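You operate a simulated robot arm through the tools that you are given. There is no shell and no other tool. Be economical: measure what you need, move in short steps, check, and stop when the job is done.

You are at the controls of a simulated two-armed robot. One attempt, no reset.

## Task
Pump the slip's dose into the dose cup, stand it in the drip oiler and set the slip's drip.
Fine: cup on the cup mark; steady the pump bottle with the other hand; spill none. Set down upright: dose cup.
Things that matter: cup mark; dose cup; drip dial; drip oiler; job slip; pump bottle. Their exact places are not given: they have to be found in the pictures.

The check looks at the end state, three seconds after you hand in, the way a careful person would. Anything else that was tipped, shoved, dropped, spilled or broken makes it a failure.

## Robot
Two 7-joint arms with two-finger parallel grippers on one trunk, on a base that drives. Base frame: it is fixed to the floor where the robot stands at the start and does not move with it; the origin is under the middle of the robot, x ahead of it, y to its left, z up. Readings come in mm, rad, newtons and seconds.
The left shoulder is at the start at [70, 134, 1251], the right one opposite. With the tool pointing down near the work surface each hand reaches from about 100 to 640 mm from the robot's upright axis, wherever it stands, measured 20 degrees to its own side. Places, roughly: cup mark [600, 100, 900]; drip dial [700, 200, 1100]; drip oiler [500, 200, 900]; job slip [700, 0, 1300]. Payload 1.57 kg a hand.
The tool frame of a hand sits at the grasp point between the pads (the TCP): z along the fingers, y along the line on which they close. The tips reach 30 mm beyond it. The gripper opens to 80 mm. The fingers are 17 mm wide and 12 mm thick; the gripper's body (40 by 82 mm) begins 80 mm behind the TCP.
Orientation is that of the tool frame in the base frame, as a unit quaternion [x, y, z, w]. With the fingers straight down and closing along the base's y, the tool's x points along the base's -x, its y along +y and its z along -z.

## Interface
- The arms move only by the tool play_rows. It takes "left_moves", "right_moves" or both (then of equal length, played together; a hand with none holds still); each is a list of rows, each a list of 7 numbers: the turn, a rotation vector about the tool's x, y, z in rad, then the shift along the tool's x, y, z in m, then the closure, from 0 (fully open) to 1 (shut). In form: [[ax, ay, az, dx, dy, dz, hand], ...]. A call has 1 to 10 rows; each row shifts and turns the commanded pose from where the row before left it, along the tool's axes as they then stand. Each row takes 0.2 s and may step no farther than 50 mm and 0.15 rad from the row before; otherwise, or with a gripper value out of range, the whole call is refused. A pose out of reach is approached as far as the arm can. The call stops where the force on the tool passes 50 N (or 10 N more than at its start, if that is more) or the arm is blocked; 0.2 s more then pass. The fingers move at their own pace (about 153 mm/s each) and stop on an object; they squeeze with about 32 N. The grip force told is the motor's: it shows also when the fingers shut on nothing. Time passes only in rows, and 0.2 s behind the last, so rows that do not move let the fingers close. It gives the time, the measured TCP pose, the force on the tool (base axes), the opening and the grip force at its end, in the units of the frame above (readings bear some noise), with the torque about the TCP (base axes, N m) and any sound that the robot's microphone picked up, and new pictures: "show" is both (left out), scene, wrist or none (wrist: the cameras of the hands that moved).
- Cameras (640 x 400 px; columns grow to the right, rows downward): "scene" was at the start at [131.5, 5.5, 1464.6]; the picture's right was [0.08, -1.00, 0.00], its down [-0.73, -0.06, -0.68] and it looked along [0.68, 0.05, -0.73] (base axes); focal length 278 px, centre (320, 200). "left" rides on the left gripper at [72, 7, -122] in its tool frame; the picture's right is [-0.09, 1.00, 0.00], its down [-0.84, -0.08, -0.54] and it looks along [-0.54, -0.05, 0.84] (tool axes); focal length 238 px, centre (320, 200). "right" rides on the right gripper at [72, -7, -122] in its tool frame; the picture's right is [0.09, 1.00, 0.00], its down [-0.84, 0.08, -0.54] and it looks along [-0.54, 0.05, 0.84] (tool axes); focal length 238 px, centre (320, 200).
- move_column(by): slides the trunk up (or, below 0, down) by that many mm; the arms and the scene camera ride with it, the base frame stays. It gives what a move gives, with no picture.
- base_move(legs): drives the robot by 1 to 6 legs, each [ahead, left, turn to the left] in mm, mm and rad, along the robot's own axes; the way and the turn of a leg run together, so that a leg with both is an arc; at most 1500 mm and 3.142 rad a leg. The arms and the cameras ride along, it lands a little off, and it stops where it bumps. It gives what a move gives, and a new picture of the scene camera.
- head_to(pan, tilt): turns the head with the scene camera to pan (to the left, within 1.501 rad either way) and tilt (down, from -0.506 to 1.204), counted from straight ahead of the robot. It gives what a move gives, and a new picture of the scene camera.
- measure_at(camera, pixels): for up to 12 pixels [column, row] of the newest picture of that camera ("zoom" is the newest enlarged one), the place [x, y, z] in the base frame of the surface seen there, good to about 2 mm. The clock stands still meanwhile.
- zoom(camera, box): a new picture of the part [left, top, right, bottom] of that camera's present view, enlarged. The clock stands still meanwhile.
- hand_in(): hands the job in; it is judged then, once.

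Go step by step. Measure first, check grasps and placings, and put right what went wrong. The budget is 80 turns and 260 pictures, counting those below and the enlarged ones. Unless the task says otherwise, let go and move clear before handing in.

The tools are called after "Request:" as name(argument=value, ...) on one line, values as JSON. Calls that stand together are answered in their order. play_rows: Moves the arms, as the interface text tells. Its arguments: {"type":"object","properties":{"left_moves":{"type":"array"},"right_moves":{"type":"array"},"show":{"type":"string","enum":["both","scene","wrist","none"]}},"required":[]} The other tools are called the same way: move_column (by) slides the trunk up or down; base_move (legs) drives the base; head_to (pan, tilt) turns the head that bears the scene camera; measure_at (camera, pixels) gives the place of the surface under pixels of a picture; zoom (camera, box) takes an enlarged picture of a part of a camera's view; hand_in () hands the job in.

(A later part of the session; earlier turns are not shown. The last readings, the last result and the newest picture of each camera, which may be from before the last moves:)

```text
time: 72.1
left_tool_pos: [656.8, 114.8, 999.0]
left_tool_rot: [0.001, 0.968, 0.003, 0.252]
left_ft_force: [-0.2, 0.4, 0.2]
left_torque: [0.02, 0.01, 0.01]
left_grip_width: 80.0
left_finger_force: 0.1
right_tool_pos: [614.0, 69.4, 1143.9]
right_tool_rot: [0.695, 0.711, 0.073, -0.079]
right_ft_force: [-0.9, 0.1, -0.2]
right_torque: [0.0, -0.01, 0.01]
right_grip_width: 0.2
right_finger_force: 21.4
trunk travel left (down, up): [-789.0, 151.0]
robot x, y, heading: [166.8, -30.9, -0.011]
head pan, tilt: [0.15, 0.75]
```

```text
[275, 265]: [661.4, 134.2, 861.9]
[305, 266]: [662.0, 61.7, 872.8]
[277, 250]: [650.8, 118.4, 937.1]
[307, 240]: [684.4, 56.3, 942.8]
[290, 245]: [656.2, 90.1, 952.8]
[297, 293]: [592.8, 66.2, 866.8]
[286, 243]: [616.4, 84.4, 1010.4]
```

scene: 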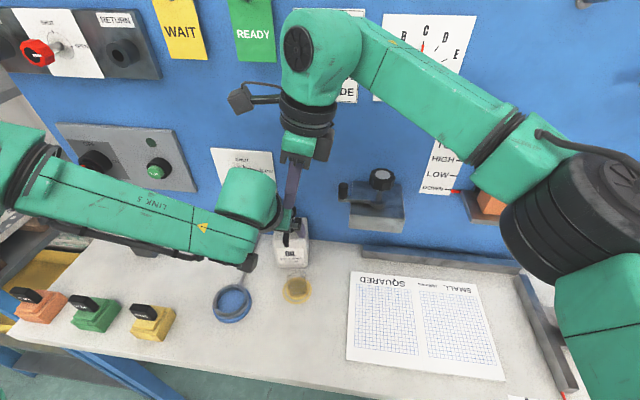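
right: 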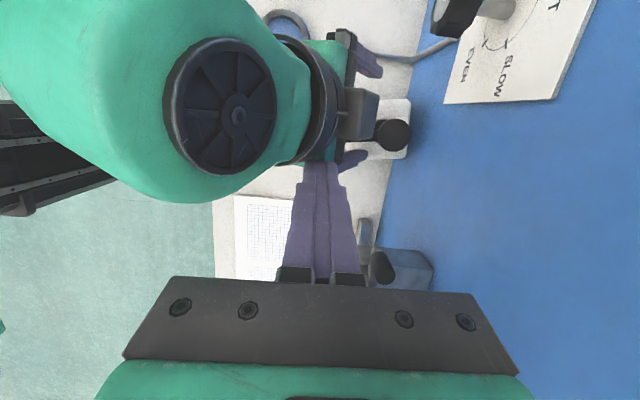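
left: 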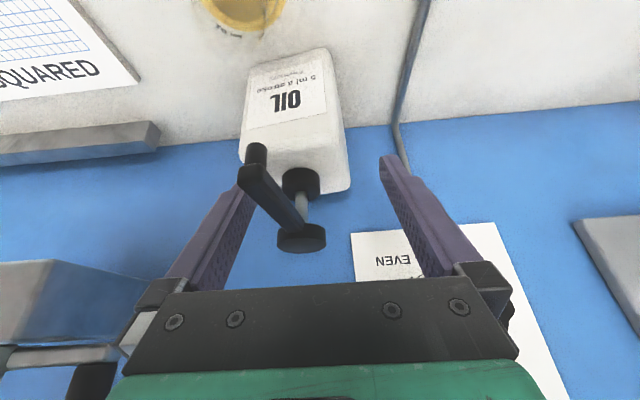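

The bottle got dragged about 30 mm left and 7 mm forward (head now at (678,100)), still upright. I'll lift the right hand clear, then regrip the bottle with the left and slide it back.

Request:
play_rows(right_moves=[[0, 0, 0, 0, 0, -0.03, 1], [0, 0, 0, 0, 0.01, -0.03, 1], [0, 0, 0, -0.03, 0.02, 0, 1], [0, 0, 0, -0.03, 0.02, 0, 1], [0, 0, 0, 0, 0, 0, 1]], show="none")

Request:
play_rows(left_moves=[[0, 0, 0, 0, -0.0153, 0, 0], [0, 0, 0, 0, 0, 0, 0]], show="wrist")

```text
time: 73.3
left_tool_pos: [656.7, 115.4, 999.1]
left_tool_rot: [0.0, 0.968, 0.002, 0.253]
left_ft_force: [-0.1, -0.8, 0.2]
left_torque: [0.03, 0.0, 0.01]
left_grip_width: 79.9
left_finger_force: 0.0
right_tool_pos: [668.2, -2.1, 1189.1]
right_tool_rot: [0.695, 0.711, 0.072, -0.078]
right_ft_force: [0.1, -0.4, -0.2]
right_torque: [0.0, -0.01, 0.01]
right_grip_width: 0.0
right_finger_force: 21.5
trunk travel left (down, up): [-789.0, 151.0]
robot x, y, heading: [165.5, -30.8, -0.011]
head pan, tilt: [0.15, 0.75]
```

```text
time: 73.9
left_tool_pos: [656.7, 98.3, 1001.7]
left_tool_rot: [-0.001, 0.968, 0.003, 0.253]
left_ft_force: [0.3, -0.2, -0.6]
left_torque: [-0.03, 0.0, 0.0]
left_grip_width: 79.8
left_finger_force: 0.1
right_tool_pos: [667.8, -3.1, 1190.3]
right_tool_rot: [0.695, 0.711, 0.071, -0.078]
right_ft_force: [0.5, 0.0, -0.4]
right_torque: [0.01, 0.01, 0.02]
right_grip_width: 0.0
right_finger_force: 21.7
trunk travel left (down, up): [-789.0, 151.0]
robot x, y, heading: [161.2, -30.4, -0.009]
head pan, tilt: [0.15, 0.75]
```

left: 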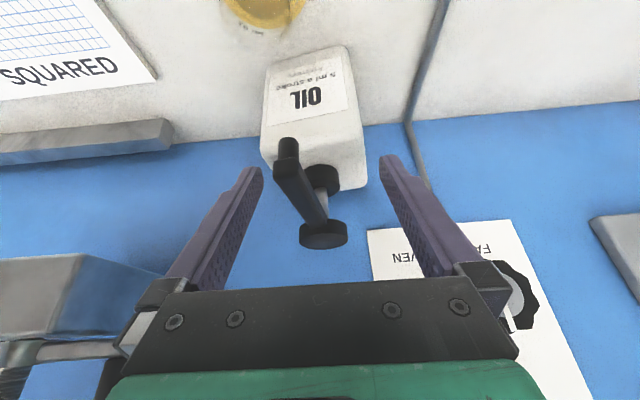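

The bottle is also yawed about 0.19 rad (spout from (677,100) to (617,88)). I yaw the left hand to match before closing in.

Request:
play_rows(left_moves=[[-0.046, 0, -0.083, 0, 0, 0, 0], [-0.047, 0, -0.083, 0, -0.002, 0, 0], [0, 0, 0, 0, 0, 0, 0]], show="wrist")

```text
time: 74.7
left_tool_pos: [655.5, 97.4, 999.9]
left_tool_rot: [-0.093, 0.963, 0.026, 0.251]
left_ft_force: [-0.7, 0.4, 0.1]
left_torque: [0.0, -0.02, -0.03]
left_grip_width: 79.7
left_finger_force: 0.1
right_tool_pos: [668.3, -2.4, 1190.2]
right_tool_rot: [0.696, 0.71, 0.072, -0.078]
right_ft_force: [1.2, 0.3, -0.5]
right_torque: [-0.02, -0.03, -0.01]
right_grip_width: 0.1
right_finger_force: 21.6
trunk travel left (down, up): [-789.0, 151.0]
robot x, y, heading: [163.9, -34.1, -0.009]
head pan, tilt: [0.15, 0.75]
```

left: 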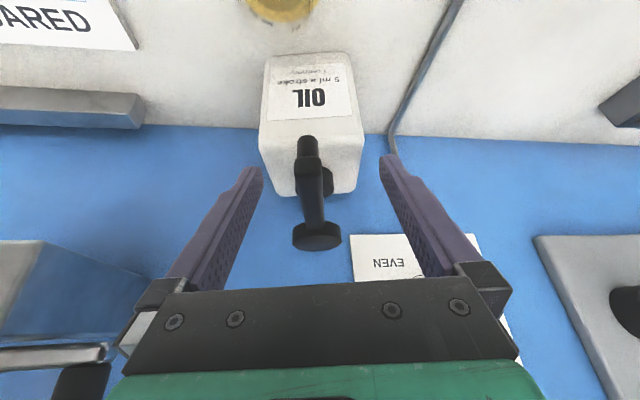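

Orientation matches now; the bottle is ~5 mm to the negative-y side. I correct that and descend.

Request:
play_rows(left_moves=[[0, 0, 0, 0, -0.005, 0, 0], [0, 0, 0, 0.005, 0, 0.0083, 0], [0, 0, 0, 0.005, 0, 0.0083, 0], [0, 0, 0, 0.005, 0, 0.0083, 0], [0, 0, 0, 0, 0, 0, 0]], show="both")

```text
time: 75.9
left_tool_pos: [657.0, 93.3, 968.4]
left_tool_rot: [-0.092, 0.963, 0.027, 0.251]
left_ft_force: [0.1, -0.9, -0.7]
left_torque: [0.01, -0.02, -0.01]
left_grip_width: 79.6
left_finger_force: 0.2
right_tool_pos: [667.6, -2.7, 1189.6]
right_tool_rot: [0.695, 0.711, 0.073, -0.079]
right_ft_force: [0.4, -0.4, -0.3]
right_torque: [0.0, 0.0, -0.01]
right_grip_width: 0.1
right_finger_force: 21.4
trunk travel left (down, up): [-789.0, 151.0]
robot x, y, heading: [162.8, -30.5, -0.009]
head pan, tilt: [0.15, 0.75]
```

scene: 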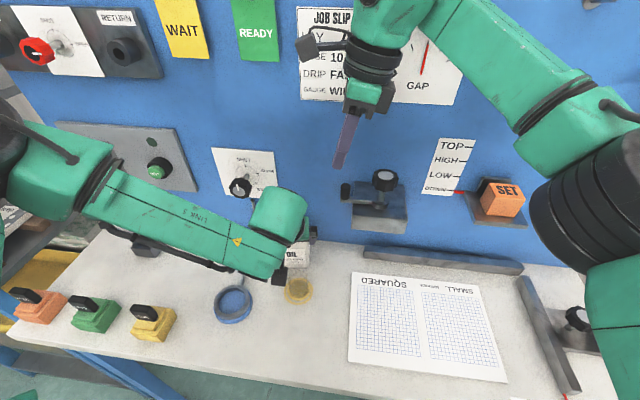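
left: 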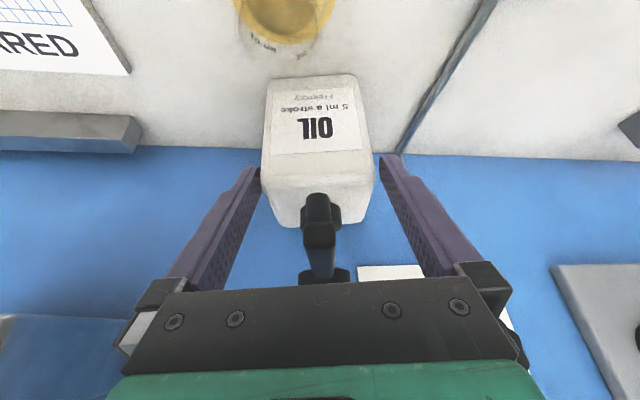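

Bottle is between the fingers. I close on it, and check.

Request:
play_rows(left_moves=[[0, 0, 0, 0, 0, 0, 0.1], [0, 0, 0, 0, 0, 0, 0.3], [0, 0, 0, 0, 0, 0, 0.5], [0, 0, 0, 0, 0, 0, 0.5]], show="none")

Request:
play_rows(left_moves=[[0, 0, 0, -0.0015, 0, -0.0026, 0.5], [0, 0, 0, 0.0037, -0.0076, -0.002, 0.5], [0, 0, 0, 0.0037, -0.0076, -0.002, 0.5], [0, 0, 0, 0.0037, -0.0076, -0.002, 0.5], [0.047, 0, 0.083, 0, 0, 0, 0.5], [0.046, 0, 0.083, 0, 0, 0, 0.5], [0, 0, 0, 0, 0, 0, 0.5]], show="both")

Request:
measure_at(camera="scene", pixels=[[297, 293], [302, 258]])

Request:
zoom(camera="scene", box=[220, 180, 360, 320])

```text
time: 76.9
left_tool_pos: [654.6, 92.8, 969.7]
left_tool_rot: [-0.091, 0.963, 0.027, 0.252]
left_ft_force: [-1.7, -0.4, -0.2]
left_torque: [-0.22, -0.01, -0.09]
left_grip_width: 75.6
left_finger_force: 32.2
right_tool_pos: [667.5, -2.5, 1190.5]
right_tool_rot: [0.695, 0.711, 0.072, -0.079]
right_ft_force: [-0.1, 0.4, 0.4]
right_torque: [0.01, 0.03, 0.0]
right_grip_width: 0.0
right_finger_force: 21.4
trunk travel left (down, up): [-789.0, 151.0]
robot x, y, heading: [162.7, -34.4, -0.01]
head pan, tilt: [0.15, 0.75]
```

```text
time: 78.5
left_tool_pos: [649.0, 67.8, 971.9]
left_tool_rot: [0.001, 0.968, 0.003, 0.252]
left_ft_force: [0.1, 0.2, -5.1]
left_torque: [0.01, 0.17, -0.01]
left_grip_width: 75.4
left_finger_force: 32.2
right_tool_pos: [667.8, -2.9, 1188.8]
right_tool_rot: [0.696, 0.71, 0.073, -0.08]
right_ft_force: [0.1, -0.5, -0.4]
right_torque: [0.0, -0.02, 0.0]
right_grip_width: 0.0
right_finger_force: 21.1
trunk travel left (down, up): [-789.0, 151.0]
robot x, y, heading: [164.1, -34.9, -0.013]
head pan, tilt: [0.15, 0.75]
```

scene: 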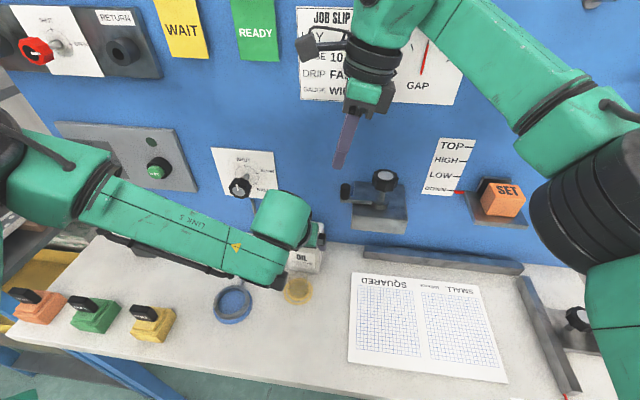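
left: 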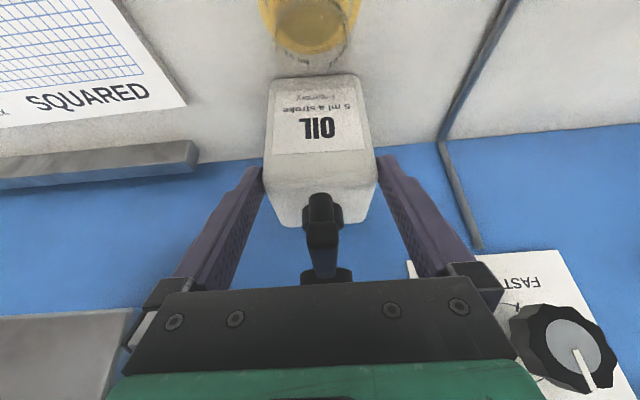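

```text
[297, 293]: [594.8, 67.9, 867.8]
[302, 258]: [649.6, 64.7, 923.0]
```

```text
2.86 times, centred on (290, 250) of scene
```

zoom: 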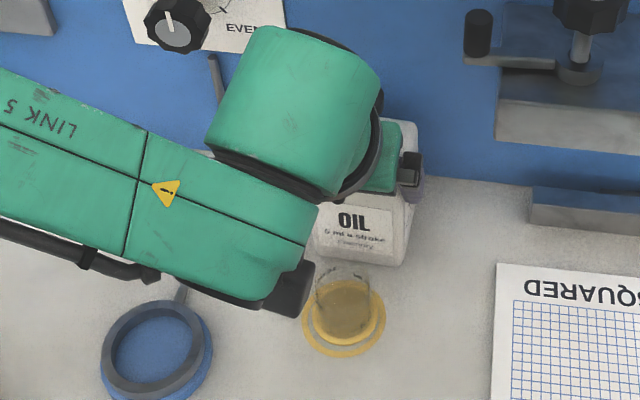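

Bottle is back but seems several mm too far toward the wall (front face 649 vs about 640). I measure head, nozzle and front from the wrist camera.

Request:
measure_at(camera="left", pixels=[[320, 200], [326, 271], [300, 130], [345, 130], [280, 85], [350, 80], [270, 170], [370, 170], [312, 20]])

Request:
measure_at(camera="scene", pixels=[[292, 267], [317, 270], [300, 265], [315, 262]])

```text
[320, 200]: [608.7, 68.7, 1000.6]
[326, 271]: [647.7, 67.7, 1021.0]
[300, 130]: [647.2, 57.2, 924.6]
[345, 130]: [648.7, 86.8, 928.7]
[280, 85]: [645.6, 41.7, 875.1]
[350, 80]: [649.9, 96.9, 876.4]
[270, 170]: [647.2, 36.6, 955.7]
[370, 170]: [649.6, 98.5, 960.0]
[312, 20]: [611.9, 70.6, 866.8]
```

```text
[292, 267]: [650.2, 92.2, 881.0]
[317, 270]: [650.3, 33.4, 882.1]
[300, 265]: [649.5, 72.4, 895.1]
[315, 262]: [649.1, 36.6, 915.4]
```

Bottle front is at x≈648 and the nozzle at 609; I shift it 7 mm back toward the robot and lower it onto the table.

Request:
play_rows(left_moves=[[0, 0, 0, 0.003, 0.001, -0.0017, 0.5], [0, 0, 0, 0.0031, 0.0005, -0.0017, 0.5], [0, 0, 0, 0.0008, 0, 0.0013, 0.5], [0, 0, 0, 0.0007, 0, 0.0013, 0.5], [0, 0, 0, 0, 0, 0, 0.5]], show="both")

Request:
measure_at(camera="left", pixels=[[320, 200], [300, 130], [345, 130], [280, 85], [350, 80]])

```text
time: 79.7
left_tool_pos: [641.3, 69.5, 969.1]
left_tool_rot: [-0.001, 0.968, 0.003, 0.253]
left_ft_force: [0.5, -0.9, -2.7]
left_torque: [-0.16, -0.02, -0.04]
left_grip_width: 75.3
left_finger_force: 32.1
right_tool_pos: [668.2, -2.1, 1188.3]
right_tool_rot: [0.695, 0.711, 0.072, -0.08]
right_ft_force: [0.3, -0.4, 0.3]
right_torque: [-0.03, 0.02, 0.01]
right_grip_width: 0.2
right_finger_force: 21.3
trunk travel left (down, up): [-789.0, 151.0]
robot x, y, heading: [162.4, -31.1, -0.009]
head pan, tilt: [0.15, 0.75]
```

scene: 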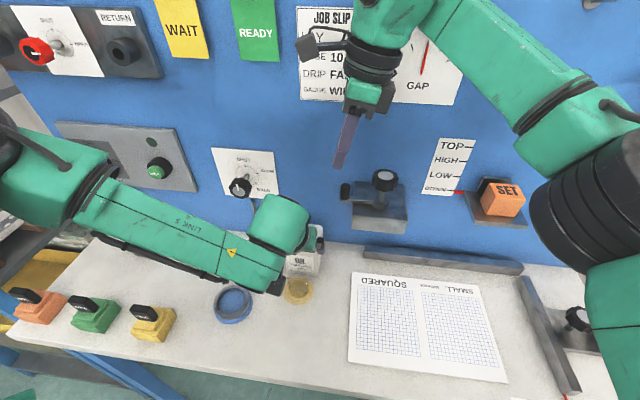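
left: 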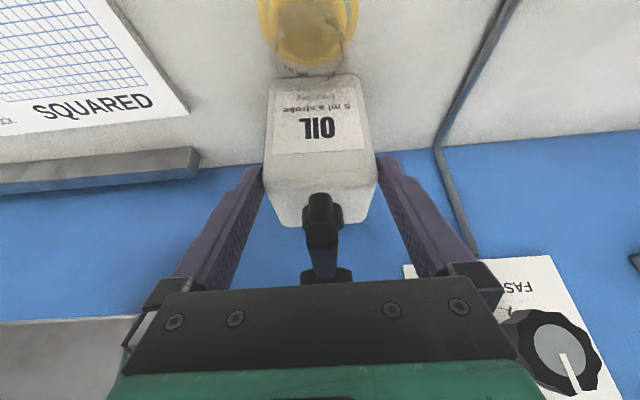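

```text
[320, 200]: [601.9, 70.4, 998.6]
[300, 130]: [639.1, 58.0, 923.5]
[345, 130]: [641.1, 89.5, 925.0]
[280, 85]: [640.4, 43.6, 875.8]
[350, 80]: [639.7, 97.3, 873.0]
```

Nozzle is now right over the cup centre (602,70). The right hand moves over the head (667,66) and down to z≈1075.

Request:
play_rows(left_moves=[[0, 0, 0, 0.0005, 0, 0.0009, 0.5], [0, 0, 0, 0, 0, 0, 0.5], [0, 0, 0, 0, 0, 0, 0.5], [0, 0, 0, 0, 0, 0, 0.5], [0, 0, 0, 0, 0, 0, 0.5], [0, 0, 0, 0, 0, 0, 0.5], [0, 0, 0, 0, 0, 0, 0.5]], right_moves=[[0, 0, 0, 0.0332, 0, 0.0072, 1], [0, 0, 0, 0.0332, 0, 0.0072, 1], [0, 0, 0, -0.006, 0, 0.0276, 1], [0, 0, 0, -0.006, 0, 0.0276, 1], [0, 0, 0, -0.006, 0, 0.0276, 1], [0, 0, 0, -0.006, 0, 0.0276, 1], [0, 0, 0, 0, 0, 0, 1]], show="both")

```text
time: 81.3
left_tool_pos: [640.3, 68.9, 970.5]
left_tool_rot: [0.001, 0.968, 0.002, 0.252]
left_ft_force: [0.8, 0.1, 5.4]
left_torque: [-0.35, -0.23, -0.09]
left_grip_width: 75.2
left_finger_force: 32.3
right_tool_pos: [662.4, 67.0, 1074.9]
right_tool_rot: [0.696, 0.71, 0.072, -0.079]
right_ft_force: [0.2, -0.2, 0.1]
right_torque: [-0.02, 0.03, 0.02]
right_grip_width: 0.2
right_finger_force: 21.8
trunk travel left (down, up): [-789.0, 151.0]
robot x, y, heading: [164.6, -31.5, -0.009]
head pan, tilt: [0.15, 0.75]
```

scene: 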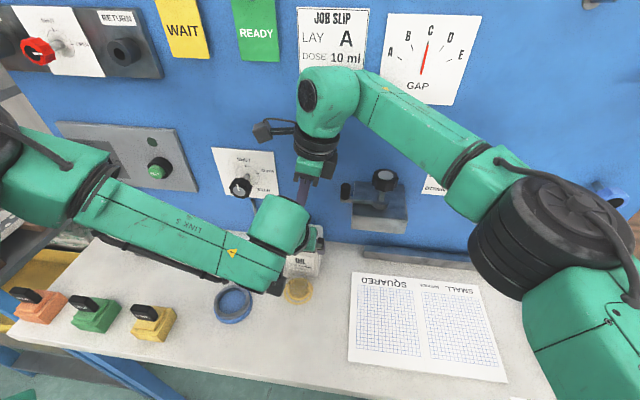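
right: 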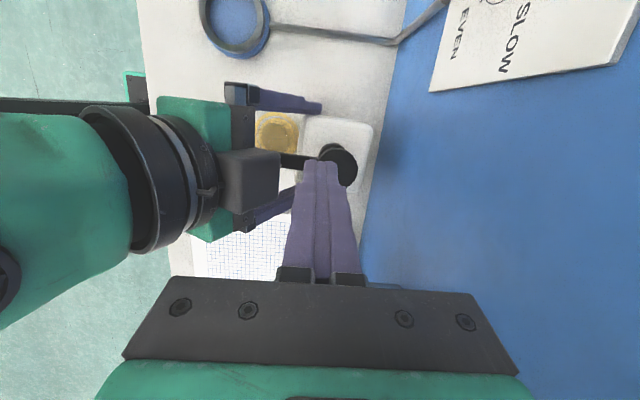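
left: 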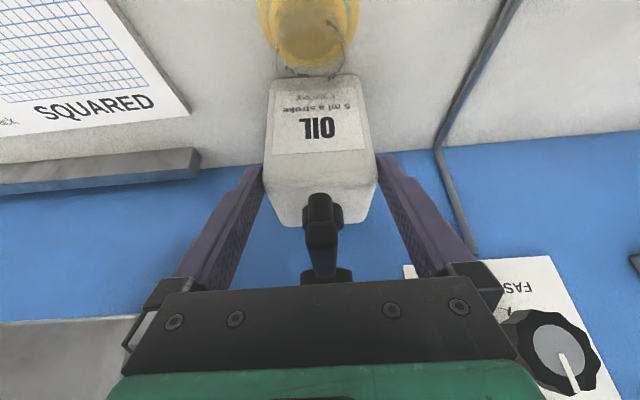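

Bottle rests on the table. The head at (340,163) of the right picture is a bit further +x than the fingertips; I measure it.

Request:
measure_at(camera="right", pixels=[[348, 165], [354, 165], [335, 148], [345, 155], [345, 178]])

Request:
zoom(camera="right", box=[260, 110, 400, 210])

```text
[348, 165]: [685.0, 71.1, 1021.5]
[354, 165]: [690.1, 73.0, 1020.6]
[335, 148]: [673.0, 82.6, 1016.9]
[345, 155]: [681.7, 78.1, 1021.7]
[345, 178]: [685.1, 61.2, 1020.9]
```

```text
4.00 times, centred on (330, 160) of right
```

zoom: 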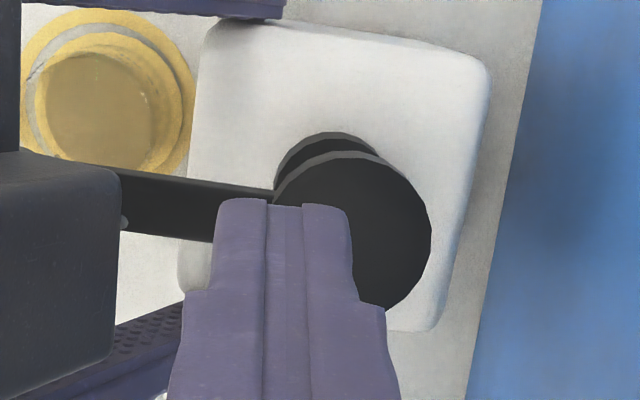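

Head disc centre is ≈(672,70). I shift +9.5 mm in x and go down 18 mm, then check forces.

Request:
play_rows(left_moves=[[0, 0, 0, 0, 0, 0, 0.5], [0, 0, 0, 0, 0, 0, 0.5], [0, 0, 0, 0, 0, 0, 0.5], [0, 0, 0, 0, 0, 0, 0.5]], right_moves=[[0, 0, 0, 0, 0.0095, 0, 1], [0, 0, 0, -0.0019, 0, 0.0088, 1], [0, 0, 0, -0.0019, 0, 0.0088, 1], [0, 0, 0, 0, 0, 0, 1]], show="wrist")

Request:
zoom(camera="scene", box=[220, 130, 420, 320])

```text
time: 82.3
left_tool_pos: [641.2, 69.2, 970.1]
left_tool_rot: [0.0, 0.968, 0.003, 0.252]
left_ft_force: [1.6, -0.6, 7.1]
left_torque: [-0.43, -0.27, -0.08]
left_grip_width: 75.1
left_finger_force: 31.8
right_tool_pos: [671.6, 68.2, 1057.6]
right_tool_rot: [0.695, 0.711, 0.072, -0.079]
right_ft_force: [-0.5, -0.2, 0.4]
right_torque: [-0.03, 0.04, 0.03]
right_grip_width: 0.1
right_finger_force: 21.2
trunk travel left (down, up): [-789.0, 151.0]
robot x, y, heading: [162.2, -32.6, -0.008]
head pan, tilt: [0.15, 0.75]
```

right: 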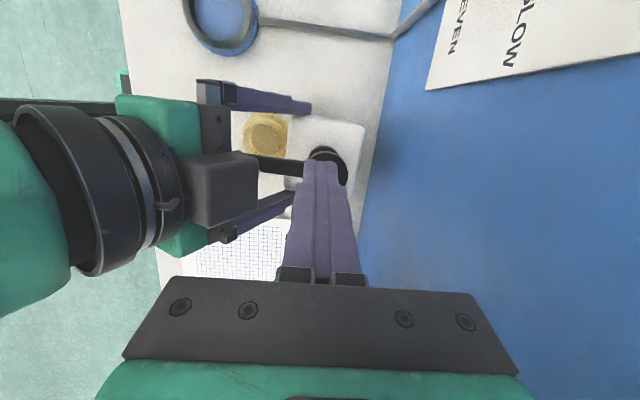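
left: 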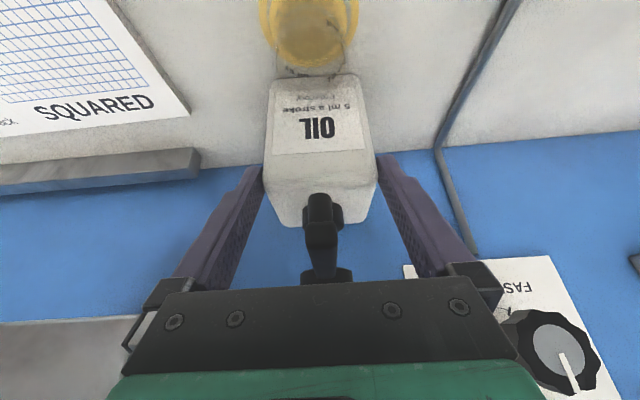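

```text
2.11 times, centred on (320, 225) of scene
```

zoom: 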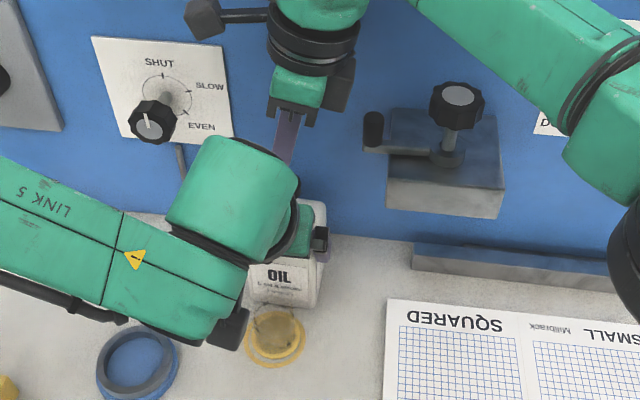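

No contact yet and the gripper is clear of the lever. I press down in small steps.

Request:
play_rows(left_moves=[[0, 0, 0, 0, 0, 0, 0.5], [0, 0, 0, 0, 0, 0, 0.5], [0, 0, 0, 0, 0, 0, 0.5], [0, 0, 0, 0, 0, 0, 0.5]], right_moves=[[0, 0, 0, -0.0009, 0, 0.0039, 1], [0, 0, 0, -0.0009, 0, 0.0039, 1], [0, 0, 0, -0.0009, 0, 0.0039, 1], [0, 0, 0, 0, 0, 0, 1]], show="wrist")

```text
time: 83.3
left_tool_pos: [640.8, 69.2, 970.1]
left_tool_rot: [0.0, 0.968, 0.004, 0.253]
left_ft_force: [3.1, 0.4, 5.1]
left_torque: [-0.56, -0.3, -0.07]
left_grip_width: 75.2
left_finger_force: 32.0
right_tool_pos: [673.0, 66.9, 1045.2]
right_tool_rot: [0.695, 0.711, 0.073, -0.079]
right_ft_force: [-1.5, 0.6, 2.4]
right_torque: [-0.02, 0.03, 0.05]
right_grip_width: 0.0
right_finger_force: 21.0
trunk travel left (down, up): [-789.0, 151.0]
robot x, y, heading: [163.9, -32.7, -0.009]
head pan, tilt: [0.15, 0.75]
```

right: 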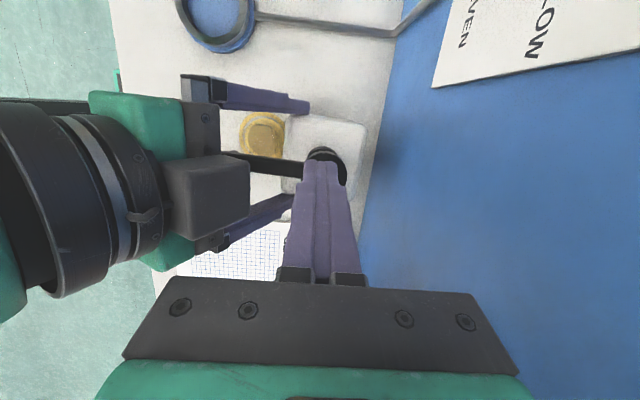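
left: 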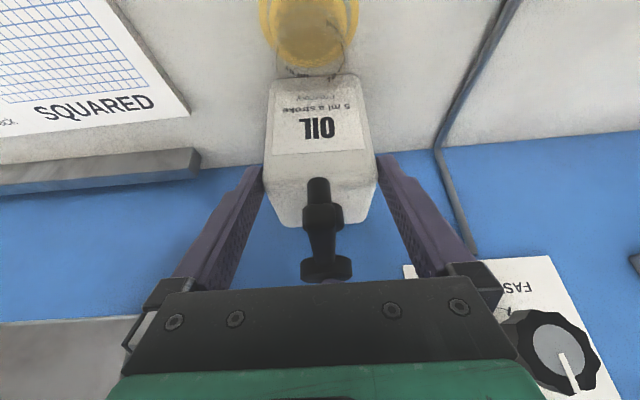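

The head is going down with light force (2.4 N). I keep pressing.

Request:
play_rows(left_moves=[[0, 0, 0, 0, 0, 0, 0.5], [0, 0, 0, 0, 0, 0, 0.5], [0, 0, 0, 0, 0, 0, 0.5], [0, 0, 0, 0, 0, 0, 0.5]], right_moves=[[0, 0, 0, -0.0009, 0, 0.0039, 1], [0, 0, 0, -0.0009, 0, 0.0039, 1], [0, 0, 0, -0.0005, 0, 0.002, 1], [0, 0, 0, 0, 0, 0, 1]], show="wrist")

```text
time: 84.3
left_tool_pos: [639.6, 68.4, 969.8]
left_tool_rot: [0.0, 0.967, 0.003, 0.253]
left_ft_force: [5.8, -0.3, 2.2]
left_torque: [-0.7, -0.25, -0.19]
left_grip_width: 74.9
left_finger_force: 31.8
right_tool_pos: [672.5, 67.3, 1036.0]
right_tool_rot: [0.695, 0.711, 0.073, -0.08]
right_ft_force: [-2.7, -0.4, 10.1]
right_torque: [-0.06, 0.07, 0.1]
right_grip_width: 0.0
right_finger_force: 21.3
trunk travel left (down, up): [-789.0, 151.0]
robot x, y, heading: [157.6, -34.3, -0.009]
head pan, tilt: [0.15, 0.75]
```

right: 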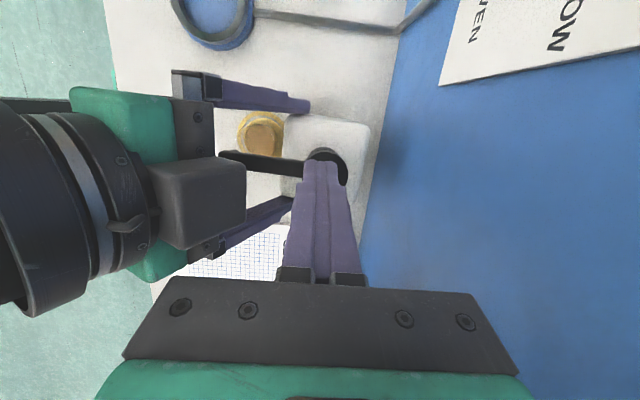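
left: 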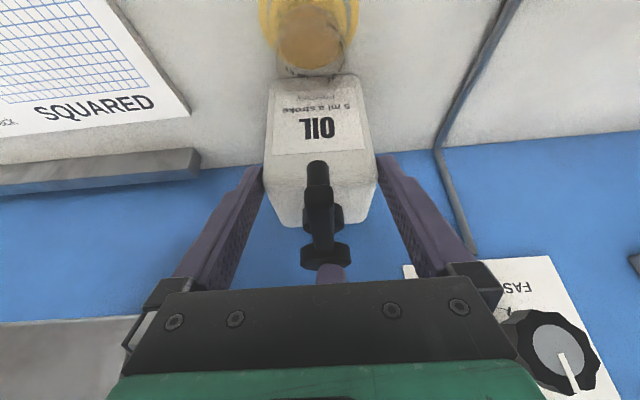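

Force is 10 N after ~16 mm, and the cup looks to have oil at (308,45). I press 3 mm more to be sure the stroke is complete, and look.

Request:
play_rows(left_moves=[[0, 0, 0, 0, 0, 0, 0.5], [0, 0, 0, 0, 0, 0, 0.5]], right_moves=[[0, 0, 0, -0.0007, 0, 0.0029, 1], [0, 0, 0, 0, 0, 0, 1]], show="wrist")

Request:
zoom(camera="left", box=[230, 0, 400, 110])

Request:
zoom(camera="right", box=[220, 90, 400, 210])

```text
time: 84.9
left_tool_pos: [638.9, 69.4, 971.2]
left_tool_rot: [-0.001, 0.968, 0.004, 0.252]
left_ft_force: [12.5, 1.7, -11.3]
left_torque: [-0.94, -0.45, -0.1]
left_grip_width: 74.9
left_finger_force: 31.9
right_tool_pos: [672.4, 65.8, 1035.0]
right_tool_rot: [0.694, 0.711, 0.075, -0.079]
right_ft_force: [-0.9, -1.4, 40.0]
right_torque: [-0.12, 0.02, 0.3]
right_grip_width: 0.0
right_finger_force: 22.1
trunk travel left (down, up): [-789.0, 151.0]
robot x, y, heading: [163.8, -30.0, -0.015]
head pan, tilt: [0.15, 0.75]
```

right: 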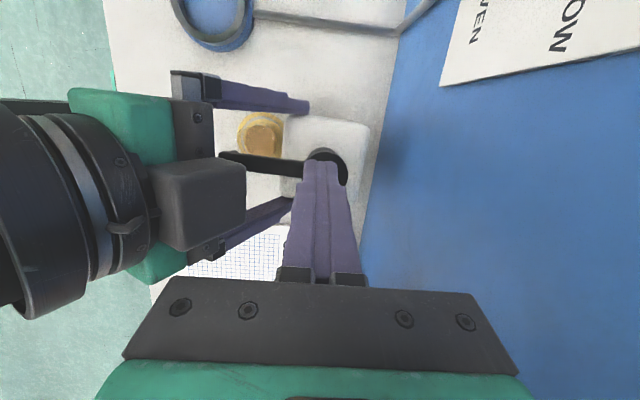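
left: 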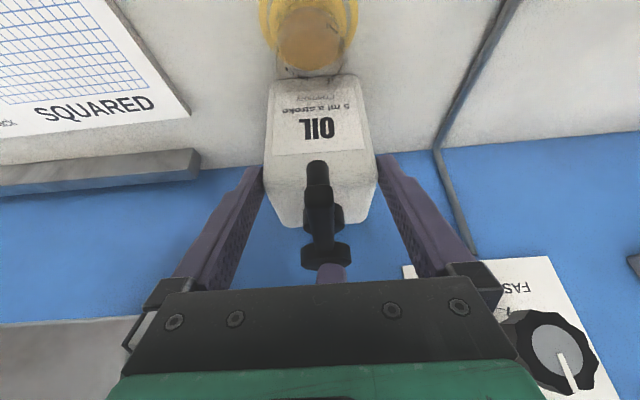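

```text
3.64 times, centred on (315, 55) of left
```

zoom: 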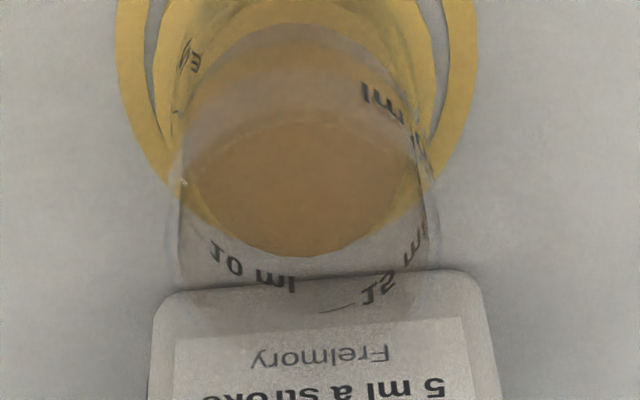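

```text
3.33 times, centred on (310, 150) of right
```

zoom: 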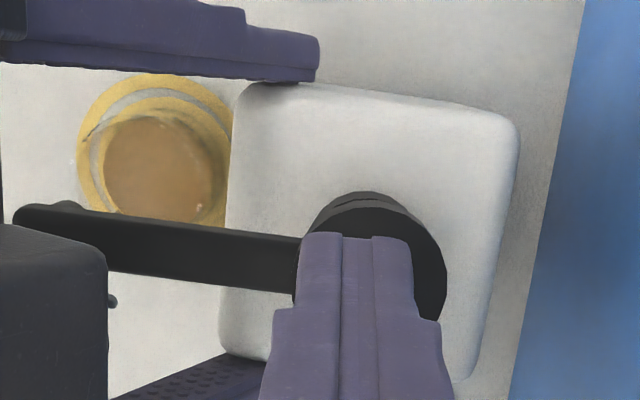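

The stroke bottomed (40 N) and about 5 ml is in the cup. I lift to let the head return fully, then check.

Request:
play_rows(left_moves=[[0, 0, 0, 0, 0, 0, 0.5], [0, 0, 0, 0, 0, 0, 0.5], [0, 0, 0, 0, 0, 0, 0.5], [0, 0, 0, 0, 0, 0, 0.5], [0, 0, 0, 0, 0, 0, 0.5], [0, 0, 0, 0, 0, 0, 0.5]], right_moves=[[0, 0, 0, 0.0013, 0, -0.0058, 1], [0, 0, 0, 0.0013, 0, -0.0058, 1], [0, 0, 0, 0.0013, 0, -0.0058, 1], [0, 0, 0, 0.0013, 0, -0.0058, 1], [0, 0, 0, 0, 0, 0, 1], [0, 0, 0, 0, 0, 0, 1]], show="wrist")

Request:
measure_at(camera="left", pixels=[[320, 200], [326, 272]])

```text
time: 86.3
left_tool_pos: [639.5, 69.4, 969.3]
left_tool_rot: [0.0, 0.968, 0.002, 0.253]
left_ft_force: [-2.8, 0.9, 3.0]
left_torque: [-0.25, 0.24, -0.11]
left_grip_width: 75.0
left_finger_force: 31.8
right_tool_pos: [672.2, 65.7, 1056.7]
right_tool_rot: [0.695, 0.711, 0.072, -0.078]
right_ft_force: [-0.2, 0.1, 0.4]
right_torque: [0.0, 0.0, 0.03]
right_grip_width: 0.0
right_finger_force: 21.2
trunk travel left (down, up): [-789.0, 151.0]
robot x, y, heading: [167.4, -30.8, -0.013]
head pan, tilt: [0.15, 0.75]
```

right: 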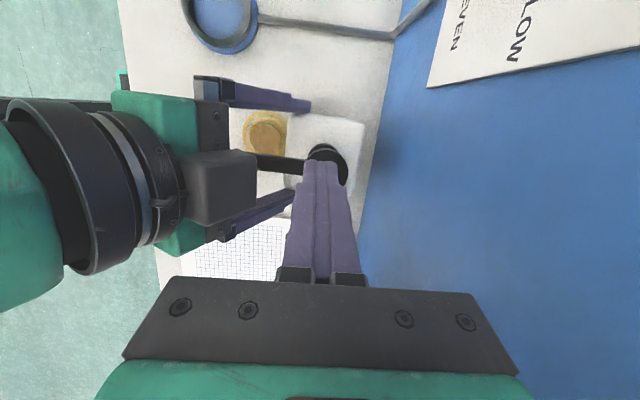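
left: 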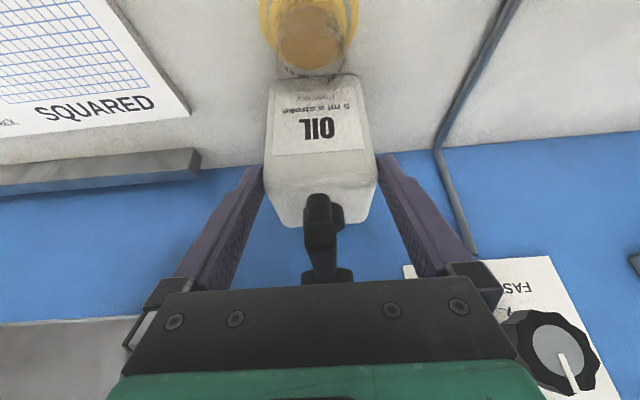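

```text
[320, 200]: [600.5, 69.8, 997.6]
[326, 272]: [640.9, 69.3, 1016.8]
```

The head has returned fully. Second stroke, same depth.

Request:
play_rows(left_moves=[[0, 0, 0, 0, 0, 0, 0.5], [0, 0, 0, 0, 0, 0, 0.5], [0, 0, 0, 0, 0, 0, 0.5], [0, 0, 0, 0, 0, 0, 0.5], [0, 0, 0, 0, 0, 0, 0.5], [0, 0, 0, 0, 0, 0, 0.5], [0, 0, 0, 0, 0, 0, 0.5]], right_moves=[[0, 0, 0, -0.0009, 0, 0.0039, 1], [0, 0, 0, -0.0009, 0, 0.0039, 1], [0, 0, 0, -0.0009, 0, 0.0039, 1], [0, 0, 0, -0.0009, 0, 0.0039, 1], [0, 0, 0, -0.0009, 0, 0.0039, 1], [0, 0, 0, -0.0006, 0, 0.0026, 1], [0, 0, 0, 0, 0, 0, 1]], show="none")

Request:
zoom(camera="left", box=[230, 0, 400, 110])

```text
time: 87.9
left_tool_pos: [640.5, 69.2, 969.2]
left_tool_rot: [-0.001, 0.968, 0.004, 0.252]
left_ft_force: [3.0, 0.9, -8.9]
left_torque: [-1.03, -0.69, -0.12]
left_grip_width: 74.9
left_finger_force: 31.8
right_tool_pos: [674.2, 66.7, 1037.4]
right_tool_rot: [0.695, 0.711, 0.075, -0.079]
right_ft_force: [3.4, -3.3, 25.0]
right_torque: [-0.1, -0.15, 0.21]
right_grip_width: 0.1
right_finger_force: 21.3
trunk travel left (down, up): [-789.0, 151.0]
robot x, y, heading: [163.7, -29.9, -0.011]
head pan, tilt: [0.15, 0.75]
```

```text
3.64 times, centred on (315, 55) of left
```

zoom: 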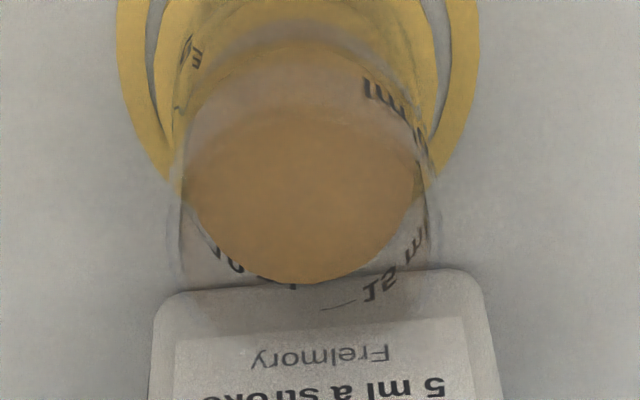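

The level rose to the 10 ml line. I lift the right hand and take it away to the right, well clear of the left arm.

Request:
play_rows(left_moves=[[0, 0, 0, 0, 0, 0, 0.5], [0, 0, 0, 0, 0, 0, 0.5], [0, 0, 0, 0, 0, 0, 0.5], [0, 0, 0, 0, 0, 0, 0.5], [0, 0, 0, 0, 0, 0, 0.5], [0, 0, 0, 0, 0, 0, 0.5], [0, 0, 0, 0, 0, 0, 0.5], [0, 0, 0, 0, 0, 0, 0.5], [0, 0, 0, 0, 0, 0, 0.5], [0, 0, 0, 0, 0, 0, 0.5]], right_moves=[[0, 0, 0, 0.0022, 0, -0.0098, 1], [0, 0, 0, 0.0032, 0, -0.0147, 1], [0, 0, 0, 0.0086, 0, -0.039, 1], [0, 0, 0, 0.0086, 0, -0.039, 1], [0, 0, 0, 0.0086, 0, -0.039, 1], [0, 0, 0, -0.045, 0, 0, 1], [0, 0, 0, -0.045, 0, 0, 1], [0, 0, 0, -0.045, 0, 0, 1], [0, 0, 0, -0.035, -0.03, 0, 1], [0, 0, 0, -0.035, -0.03, 0, 1]], show="scene")

```text
time: 89.8
left_tool_pos: [641.5, 72.8, 970.1]
left_tool_rot: [0.001, 0.968, 0.0, 0.252]
left_ft_force: [-1.1, -0.5, -2.3]
left_torque: [0.18, 0.14, 0.0]
left_grip_width: 74.8
left_finger_force: 31.6
right_tool_pos: [674.0, -53.9, 1153.5]
right_tool_rot: [0.686, 0.718, 0.089, -0.083]
right_ft_force: [5.6, 20.5, -5.0]
right_torque: [0.37, 0.03, 0.17]
right_grip_width: 0.1
right_finger_force: 21.2
right hand out of reach, approached as far as the arm can: row 5
trunk travel left (down, up): [-789.0, 151.0]
robot x, y, heading: [159.6, -31.8, -0.007]
head pan, tilt: [0.15, 0.75]
stopped in row 9 (right hand): the force on the tool passed its limit (the readings are from after the stop); the commanded pose is now the measured one
```

scene: 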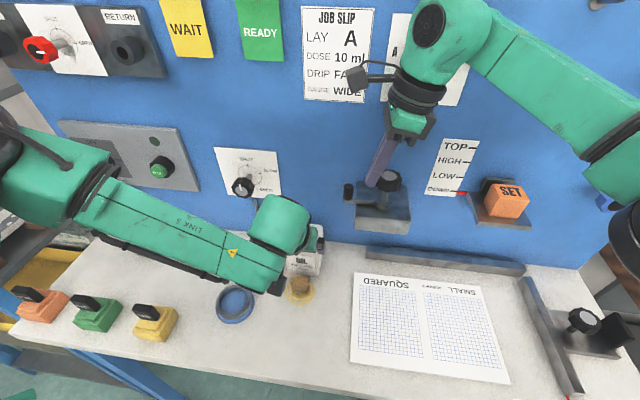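

The right fingertip ran into the fixture's knob on the way out (pushed from the side). I back off, rise, and pull toward the robot.

Request:
play_rows(right_moves=[[0, 0, 0, 0.015, 0, 0, 1], [0, 0, 0, 0.008, 0, -0.035, 1], [0, 0, 0, 0.008, -0.02, -0.035, 1], [0, 0, 0, 0, -0.045, 0, 1], [0, 0, 0, 0, -0.045, 0, 1], [0, 0, 0, -0.02, -0.04, 0, 1], [0, 0, 0, -0.045, 0, 0, 0.5], [0, 0, 0, -0.045, 0, 0, 0.5], [0, 0, 0, -0.045, 0, 0, 0.5], [0, 0, 0, -0.045, 0, 0, 0.5]], show="scene")

Request:
zoom(camera="scene", box=[220, 140, 440, 320])

Request:
measure_at(camera="scene", pixels=[[386, 180], [349, 190], [349, 183], [302, 262], [298, 290]])

```text
time: 92.0
left_tool_pos: [640.5, 68.2, 971.2]
left_tool_rot: [0.001, 0.967, 0.002, 0.254]
left_ft_force: [-0.6, 0.3, -5.0]
left_torque: [0.01, 0.18, 0.05]
left_grip_width: 74.7
left_finger_force: 32.3
right_tool_pos: [536.1, -248.1, 1179.1]
right_tool_rot: [0.687, 0.717, 0.088, -0.084]
right_ft_force: [-0.9, -1.6, -0.5]
right_torque: [0.01, -0.02, 0.02]
right_grip_width: 39.9
right_finger_force: 0.0
trunk travel left (down, up): [-789.0, 151.0]
robot x, y, heading: [164.0, -35.4, -0.007]
head pan, tilt: [0.15, 0.75]
```

scene: 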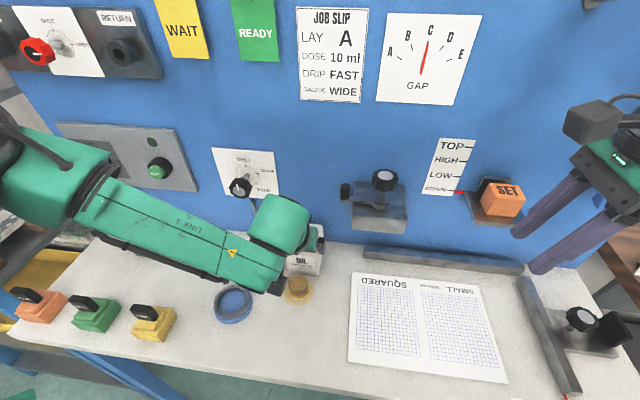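

```text
2.22 times, centred on (330, 230) of scene
```

zoom: 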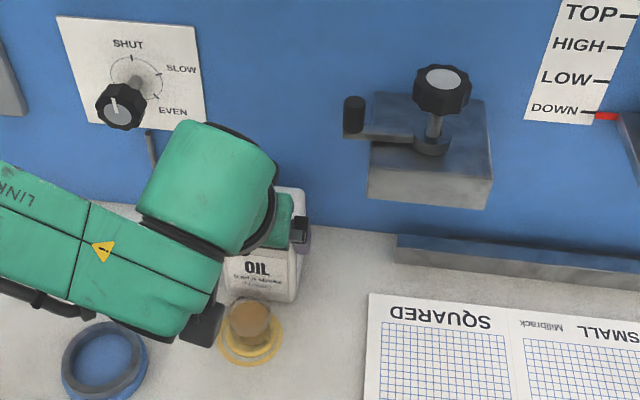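

```text
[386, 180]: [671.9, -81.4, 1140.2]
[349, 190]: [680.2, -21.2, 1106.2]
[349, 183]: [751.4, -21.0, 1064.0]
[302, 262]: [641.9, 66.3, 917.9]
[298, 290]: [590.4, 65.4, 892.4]
```

Fixture and bottle look intact and the cup stands in its ring. I lower the bottle ~1 mm (it hangs with 5 N), open and retreat the left hand.

Request:
play_rows(left_moves=[[0, 0, 0, 0.0007, 0, 0.0012, 0.5], [0, 0, 0, 0, 0, 0, 0.5], [0, 0, 0, 0, 0, 0, 0.05], [0, 0, 0, 0, 0, 0, 0], [0, 0, 0, 0, 0, 0, 0], [0, 0, 0, 0, 0, -0.015, 0], [0, 0, 0, 0, 0, -0.035, 0], [0, 0, 0, 0, 0, -0.04, 0], [0, 0, 0, 0, 0, -0.04, 0], [0, 0, 0, 0, 0, 0, 0]], show="both")

Request:
zoom(camera="scene", box=[200, 180, 360, 330])

```text
time: 94.2
left_tool_pos: [594.4, 66.4, 1056.4]
left_tool_rot: [0.001, 0.967, 0.001, 0.254]
left_ft_force: [0.9, 0.1, -0.6]
left_torque: [0.02, -0.04, -0.02]
left_grip_width: 80.3
left_finger_force: 0.1
left hand out of reach, approached as far as the arm can: row 9
right_tool_pos: [537.6, -244.6, 1180.2]
right_tool_rot: [0.688, 0.716, 0.087, -0.083]
right_ft_force: [0.8, 0.0, 0.2]
right_torque: [0.01, -0.04, -0.01]
right_grip_width: 40.0
right_finger_force: 0.0
trunk travel left (down, up): [-789.0, 151.0]
robot x, y, heading: [162.6, -33.7, -0.003]
head pan, tilt: [0.15, 0.75]
```

scene: 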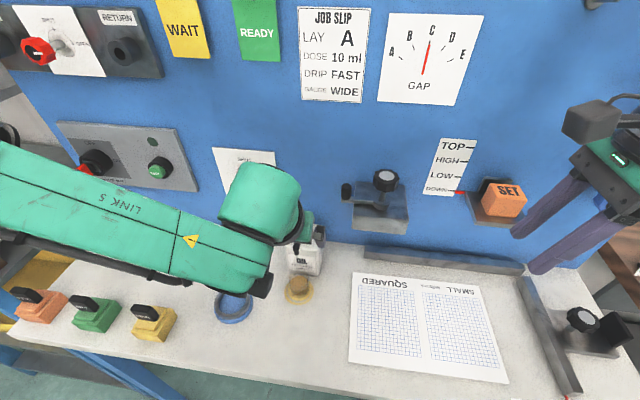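
left: 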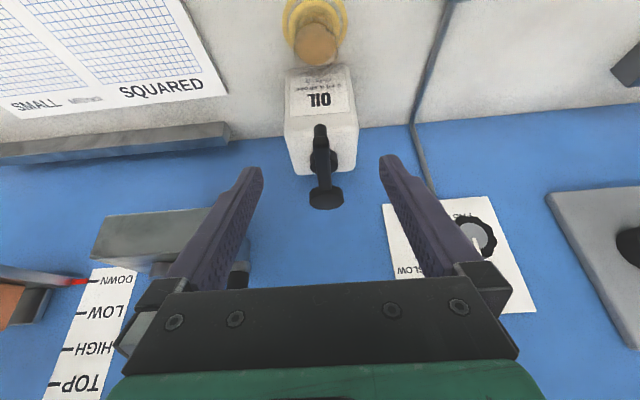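

```text
2.67 times, centred on (280, 255) of scene
```

zoom: 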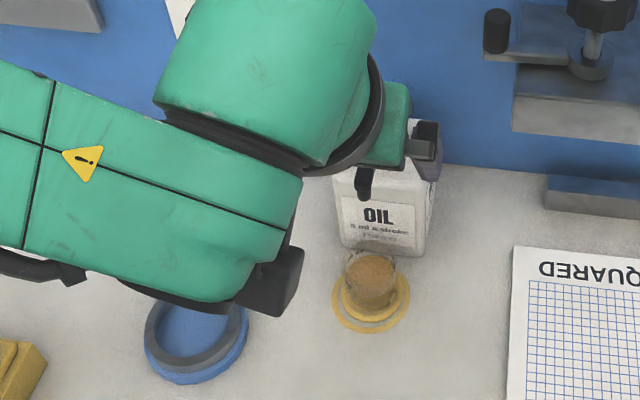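

Bottle stands free, cup has its dose, nothing spilled. I back the base off (200 mm back, 65 mm right), lower the trunk 100 mm, and tilt the left hand to 45° for the cup.

Request:
base_move(legs=[[-200, -65, 0]])

Request:
move_column(by=-100)

Request:
play_rows(left_moves=[[0, -0.13, 0, -0.02, 0.02, 0, 0], [0, -0.13, 0, -0.02, 0.025, 0, 0], [0, 0, 0, -0.02, 0.03, 0.005, 0], [0, 0, 0, -0.02, 0.02, 0.005, 0], [0, 0, 0, 0, 0, 0, 0]], show="both")

```text
time: 95.8
left_tool_pos: [393.7, 3.1, 1055.7]
left_tool_rot: [0.0, 0.967, 0.001, 0.253]
left_ft_force: [0.7, -0.6, 0.5]
left_torque: [-0.02, 0.01, 0.02]
left_grip_width: 79.9
left_finger_force: 0.0
right_tool_pos: [335.0, -308.9, 1178.6]
right_tool_rot: [0.688, 0.716, 0.086, -0.084]
right_ft_force: [-1.2, -0.3, 0.6]
right_torque: [0.0, -0.03, 0.07]
right_grip_width: 39.8
right_finger_force: 0.1
trunk travel left (down, up): [-789.0, 151.0]
robot x, y, heading: [-39.6, -95.1, -0.006]
head pan, tilt: [0.15, 0.75]
```

scene: 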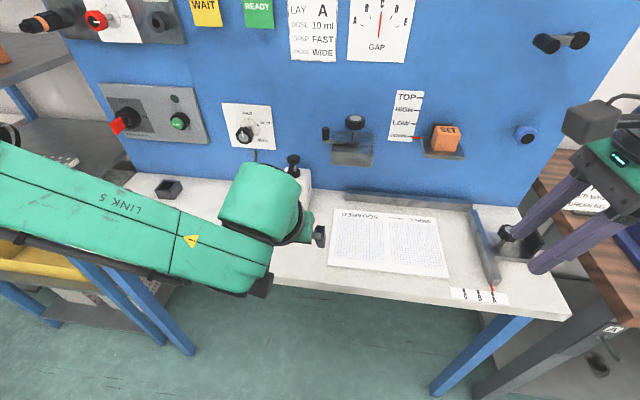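

```text
time: 97.2
left_tool_pos: [390.5, 2.8, 956.8]
left_tool_rot: [0.001, 0.967, 0.002, 0.255]
left_ft_force: [0.2, -0.4, 0.3]
left_torque: [0.01, 0.0, 0.0]
left_grip_width: 79.8
left_finger_force: 0.0
right_tool_pos: [333.6, -308.6, 1080.2]
right_tool_rot: [0.688, 0.716, 0.088, -0.083]
right_ft_force: [1.0, -0.9, -0.7]
right_torque: [-0.02, -0.02, -0.01]
right_grip_width: 39.7
right_finger_force: 0.1
trunk travel left (down, up): [-689.0, 251.0]
robot x, y, heading: [-35.4, -93.1, -0.006]
head pan, tilt: [0.15, 0.75]
```

```text
time: 98.4
left_tool_pos: [443.5, 70.8, 980.3]
left_tool_rot: [0.001, 0.948, 0.001, 0.317]
left_ft_force: [-0.4, -0.1, -0.1]
left_torque: [-0.01, -0.01, 0.01]
left_grip_width: 80.0
left_finger_force: 0.1
left hand out of reach, approached as far as the arm can: row 1, 2
right_tool_pos: [335.1, -308.5, 1079.0]
right_tool_rot: [0.688, 0.716, 0.087, -0.083]
right_ft_force: [-0.6, -0.5, 0.5]
right_torque: [0.02, 0.0, -0.01]
right_grip_width: 40.0
right_finger_force: 0.0
trunk travel left (down, up): [-689.0, 251.0]
robot x, y, heading: [-40.3, -93.3, -0.006]
head pan, tilt: [0.15, 0.75]
```

scene: 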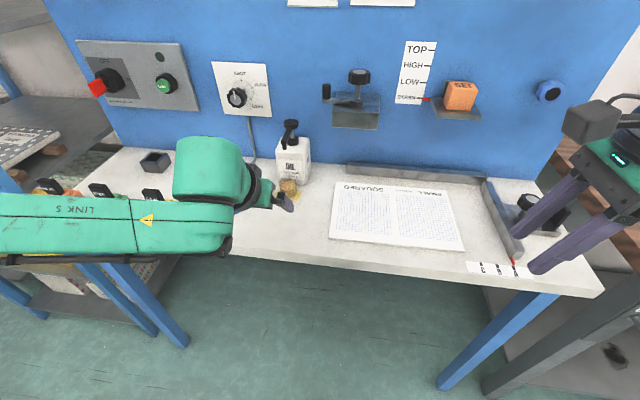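
left: 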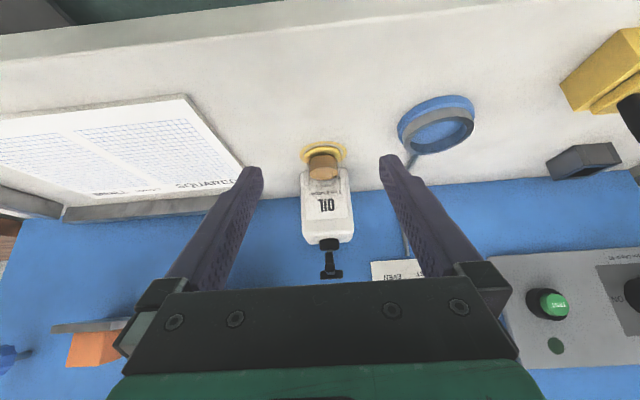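

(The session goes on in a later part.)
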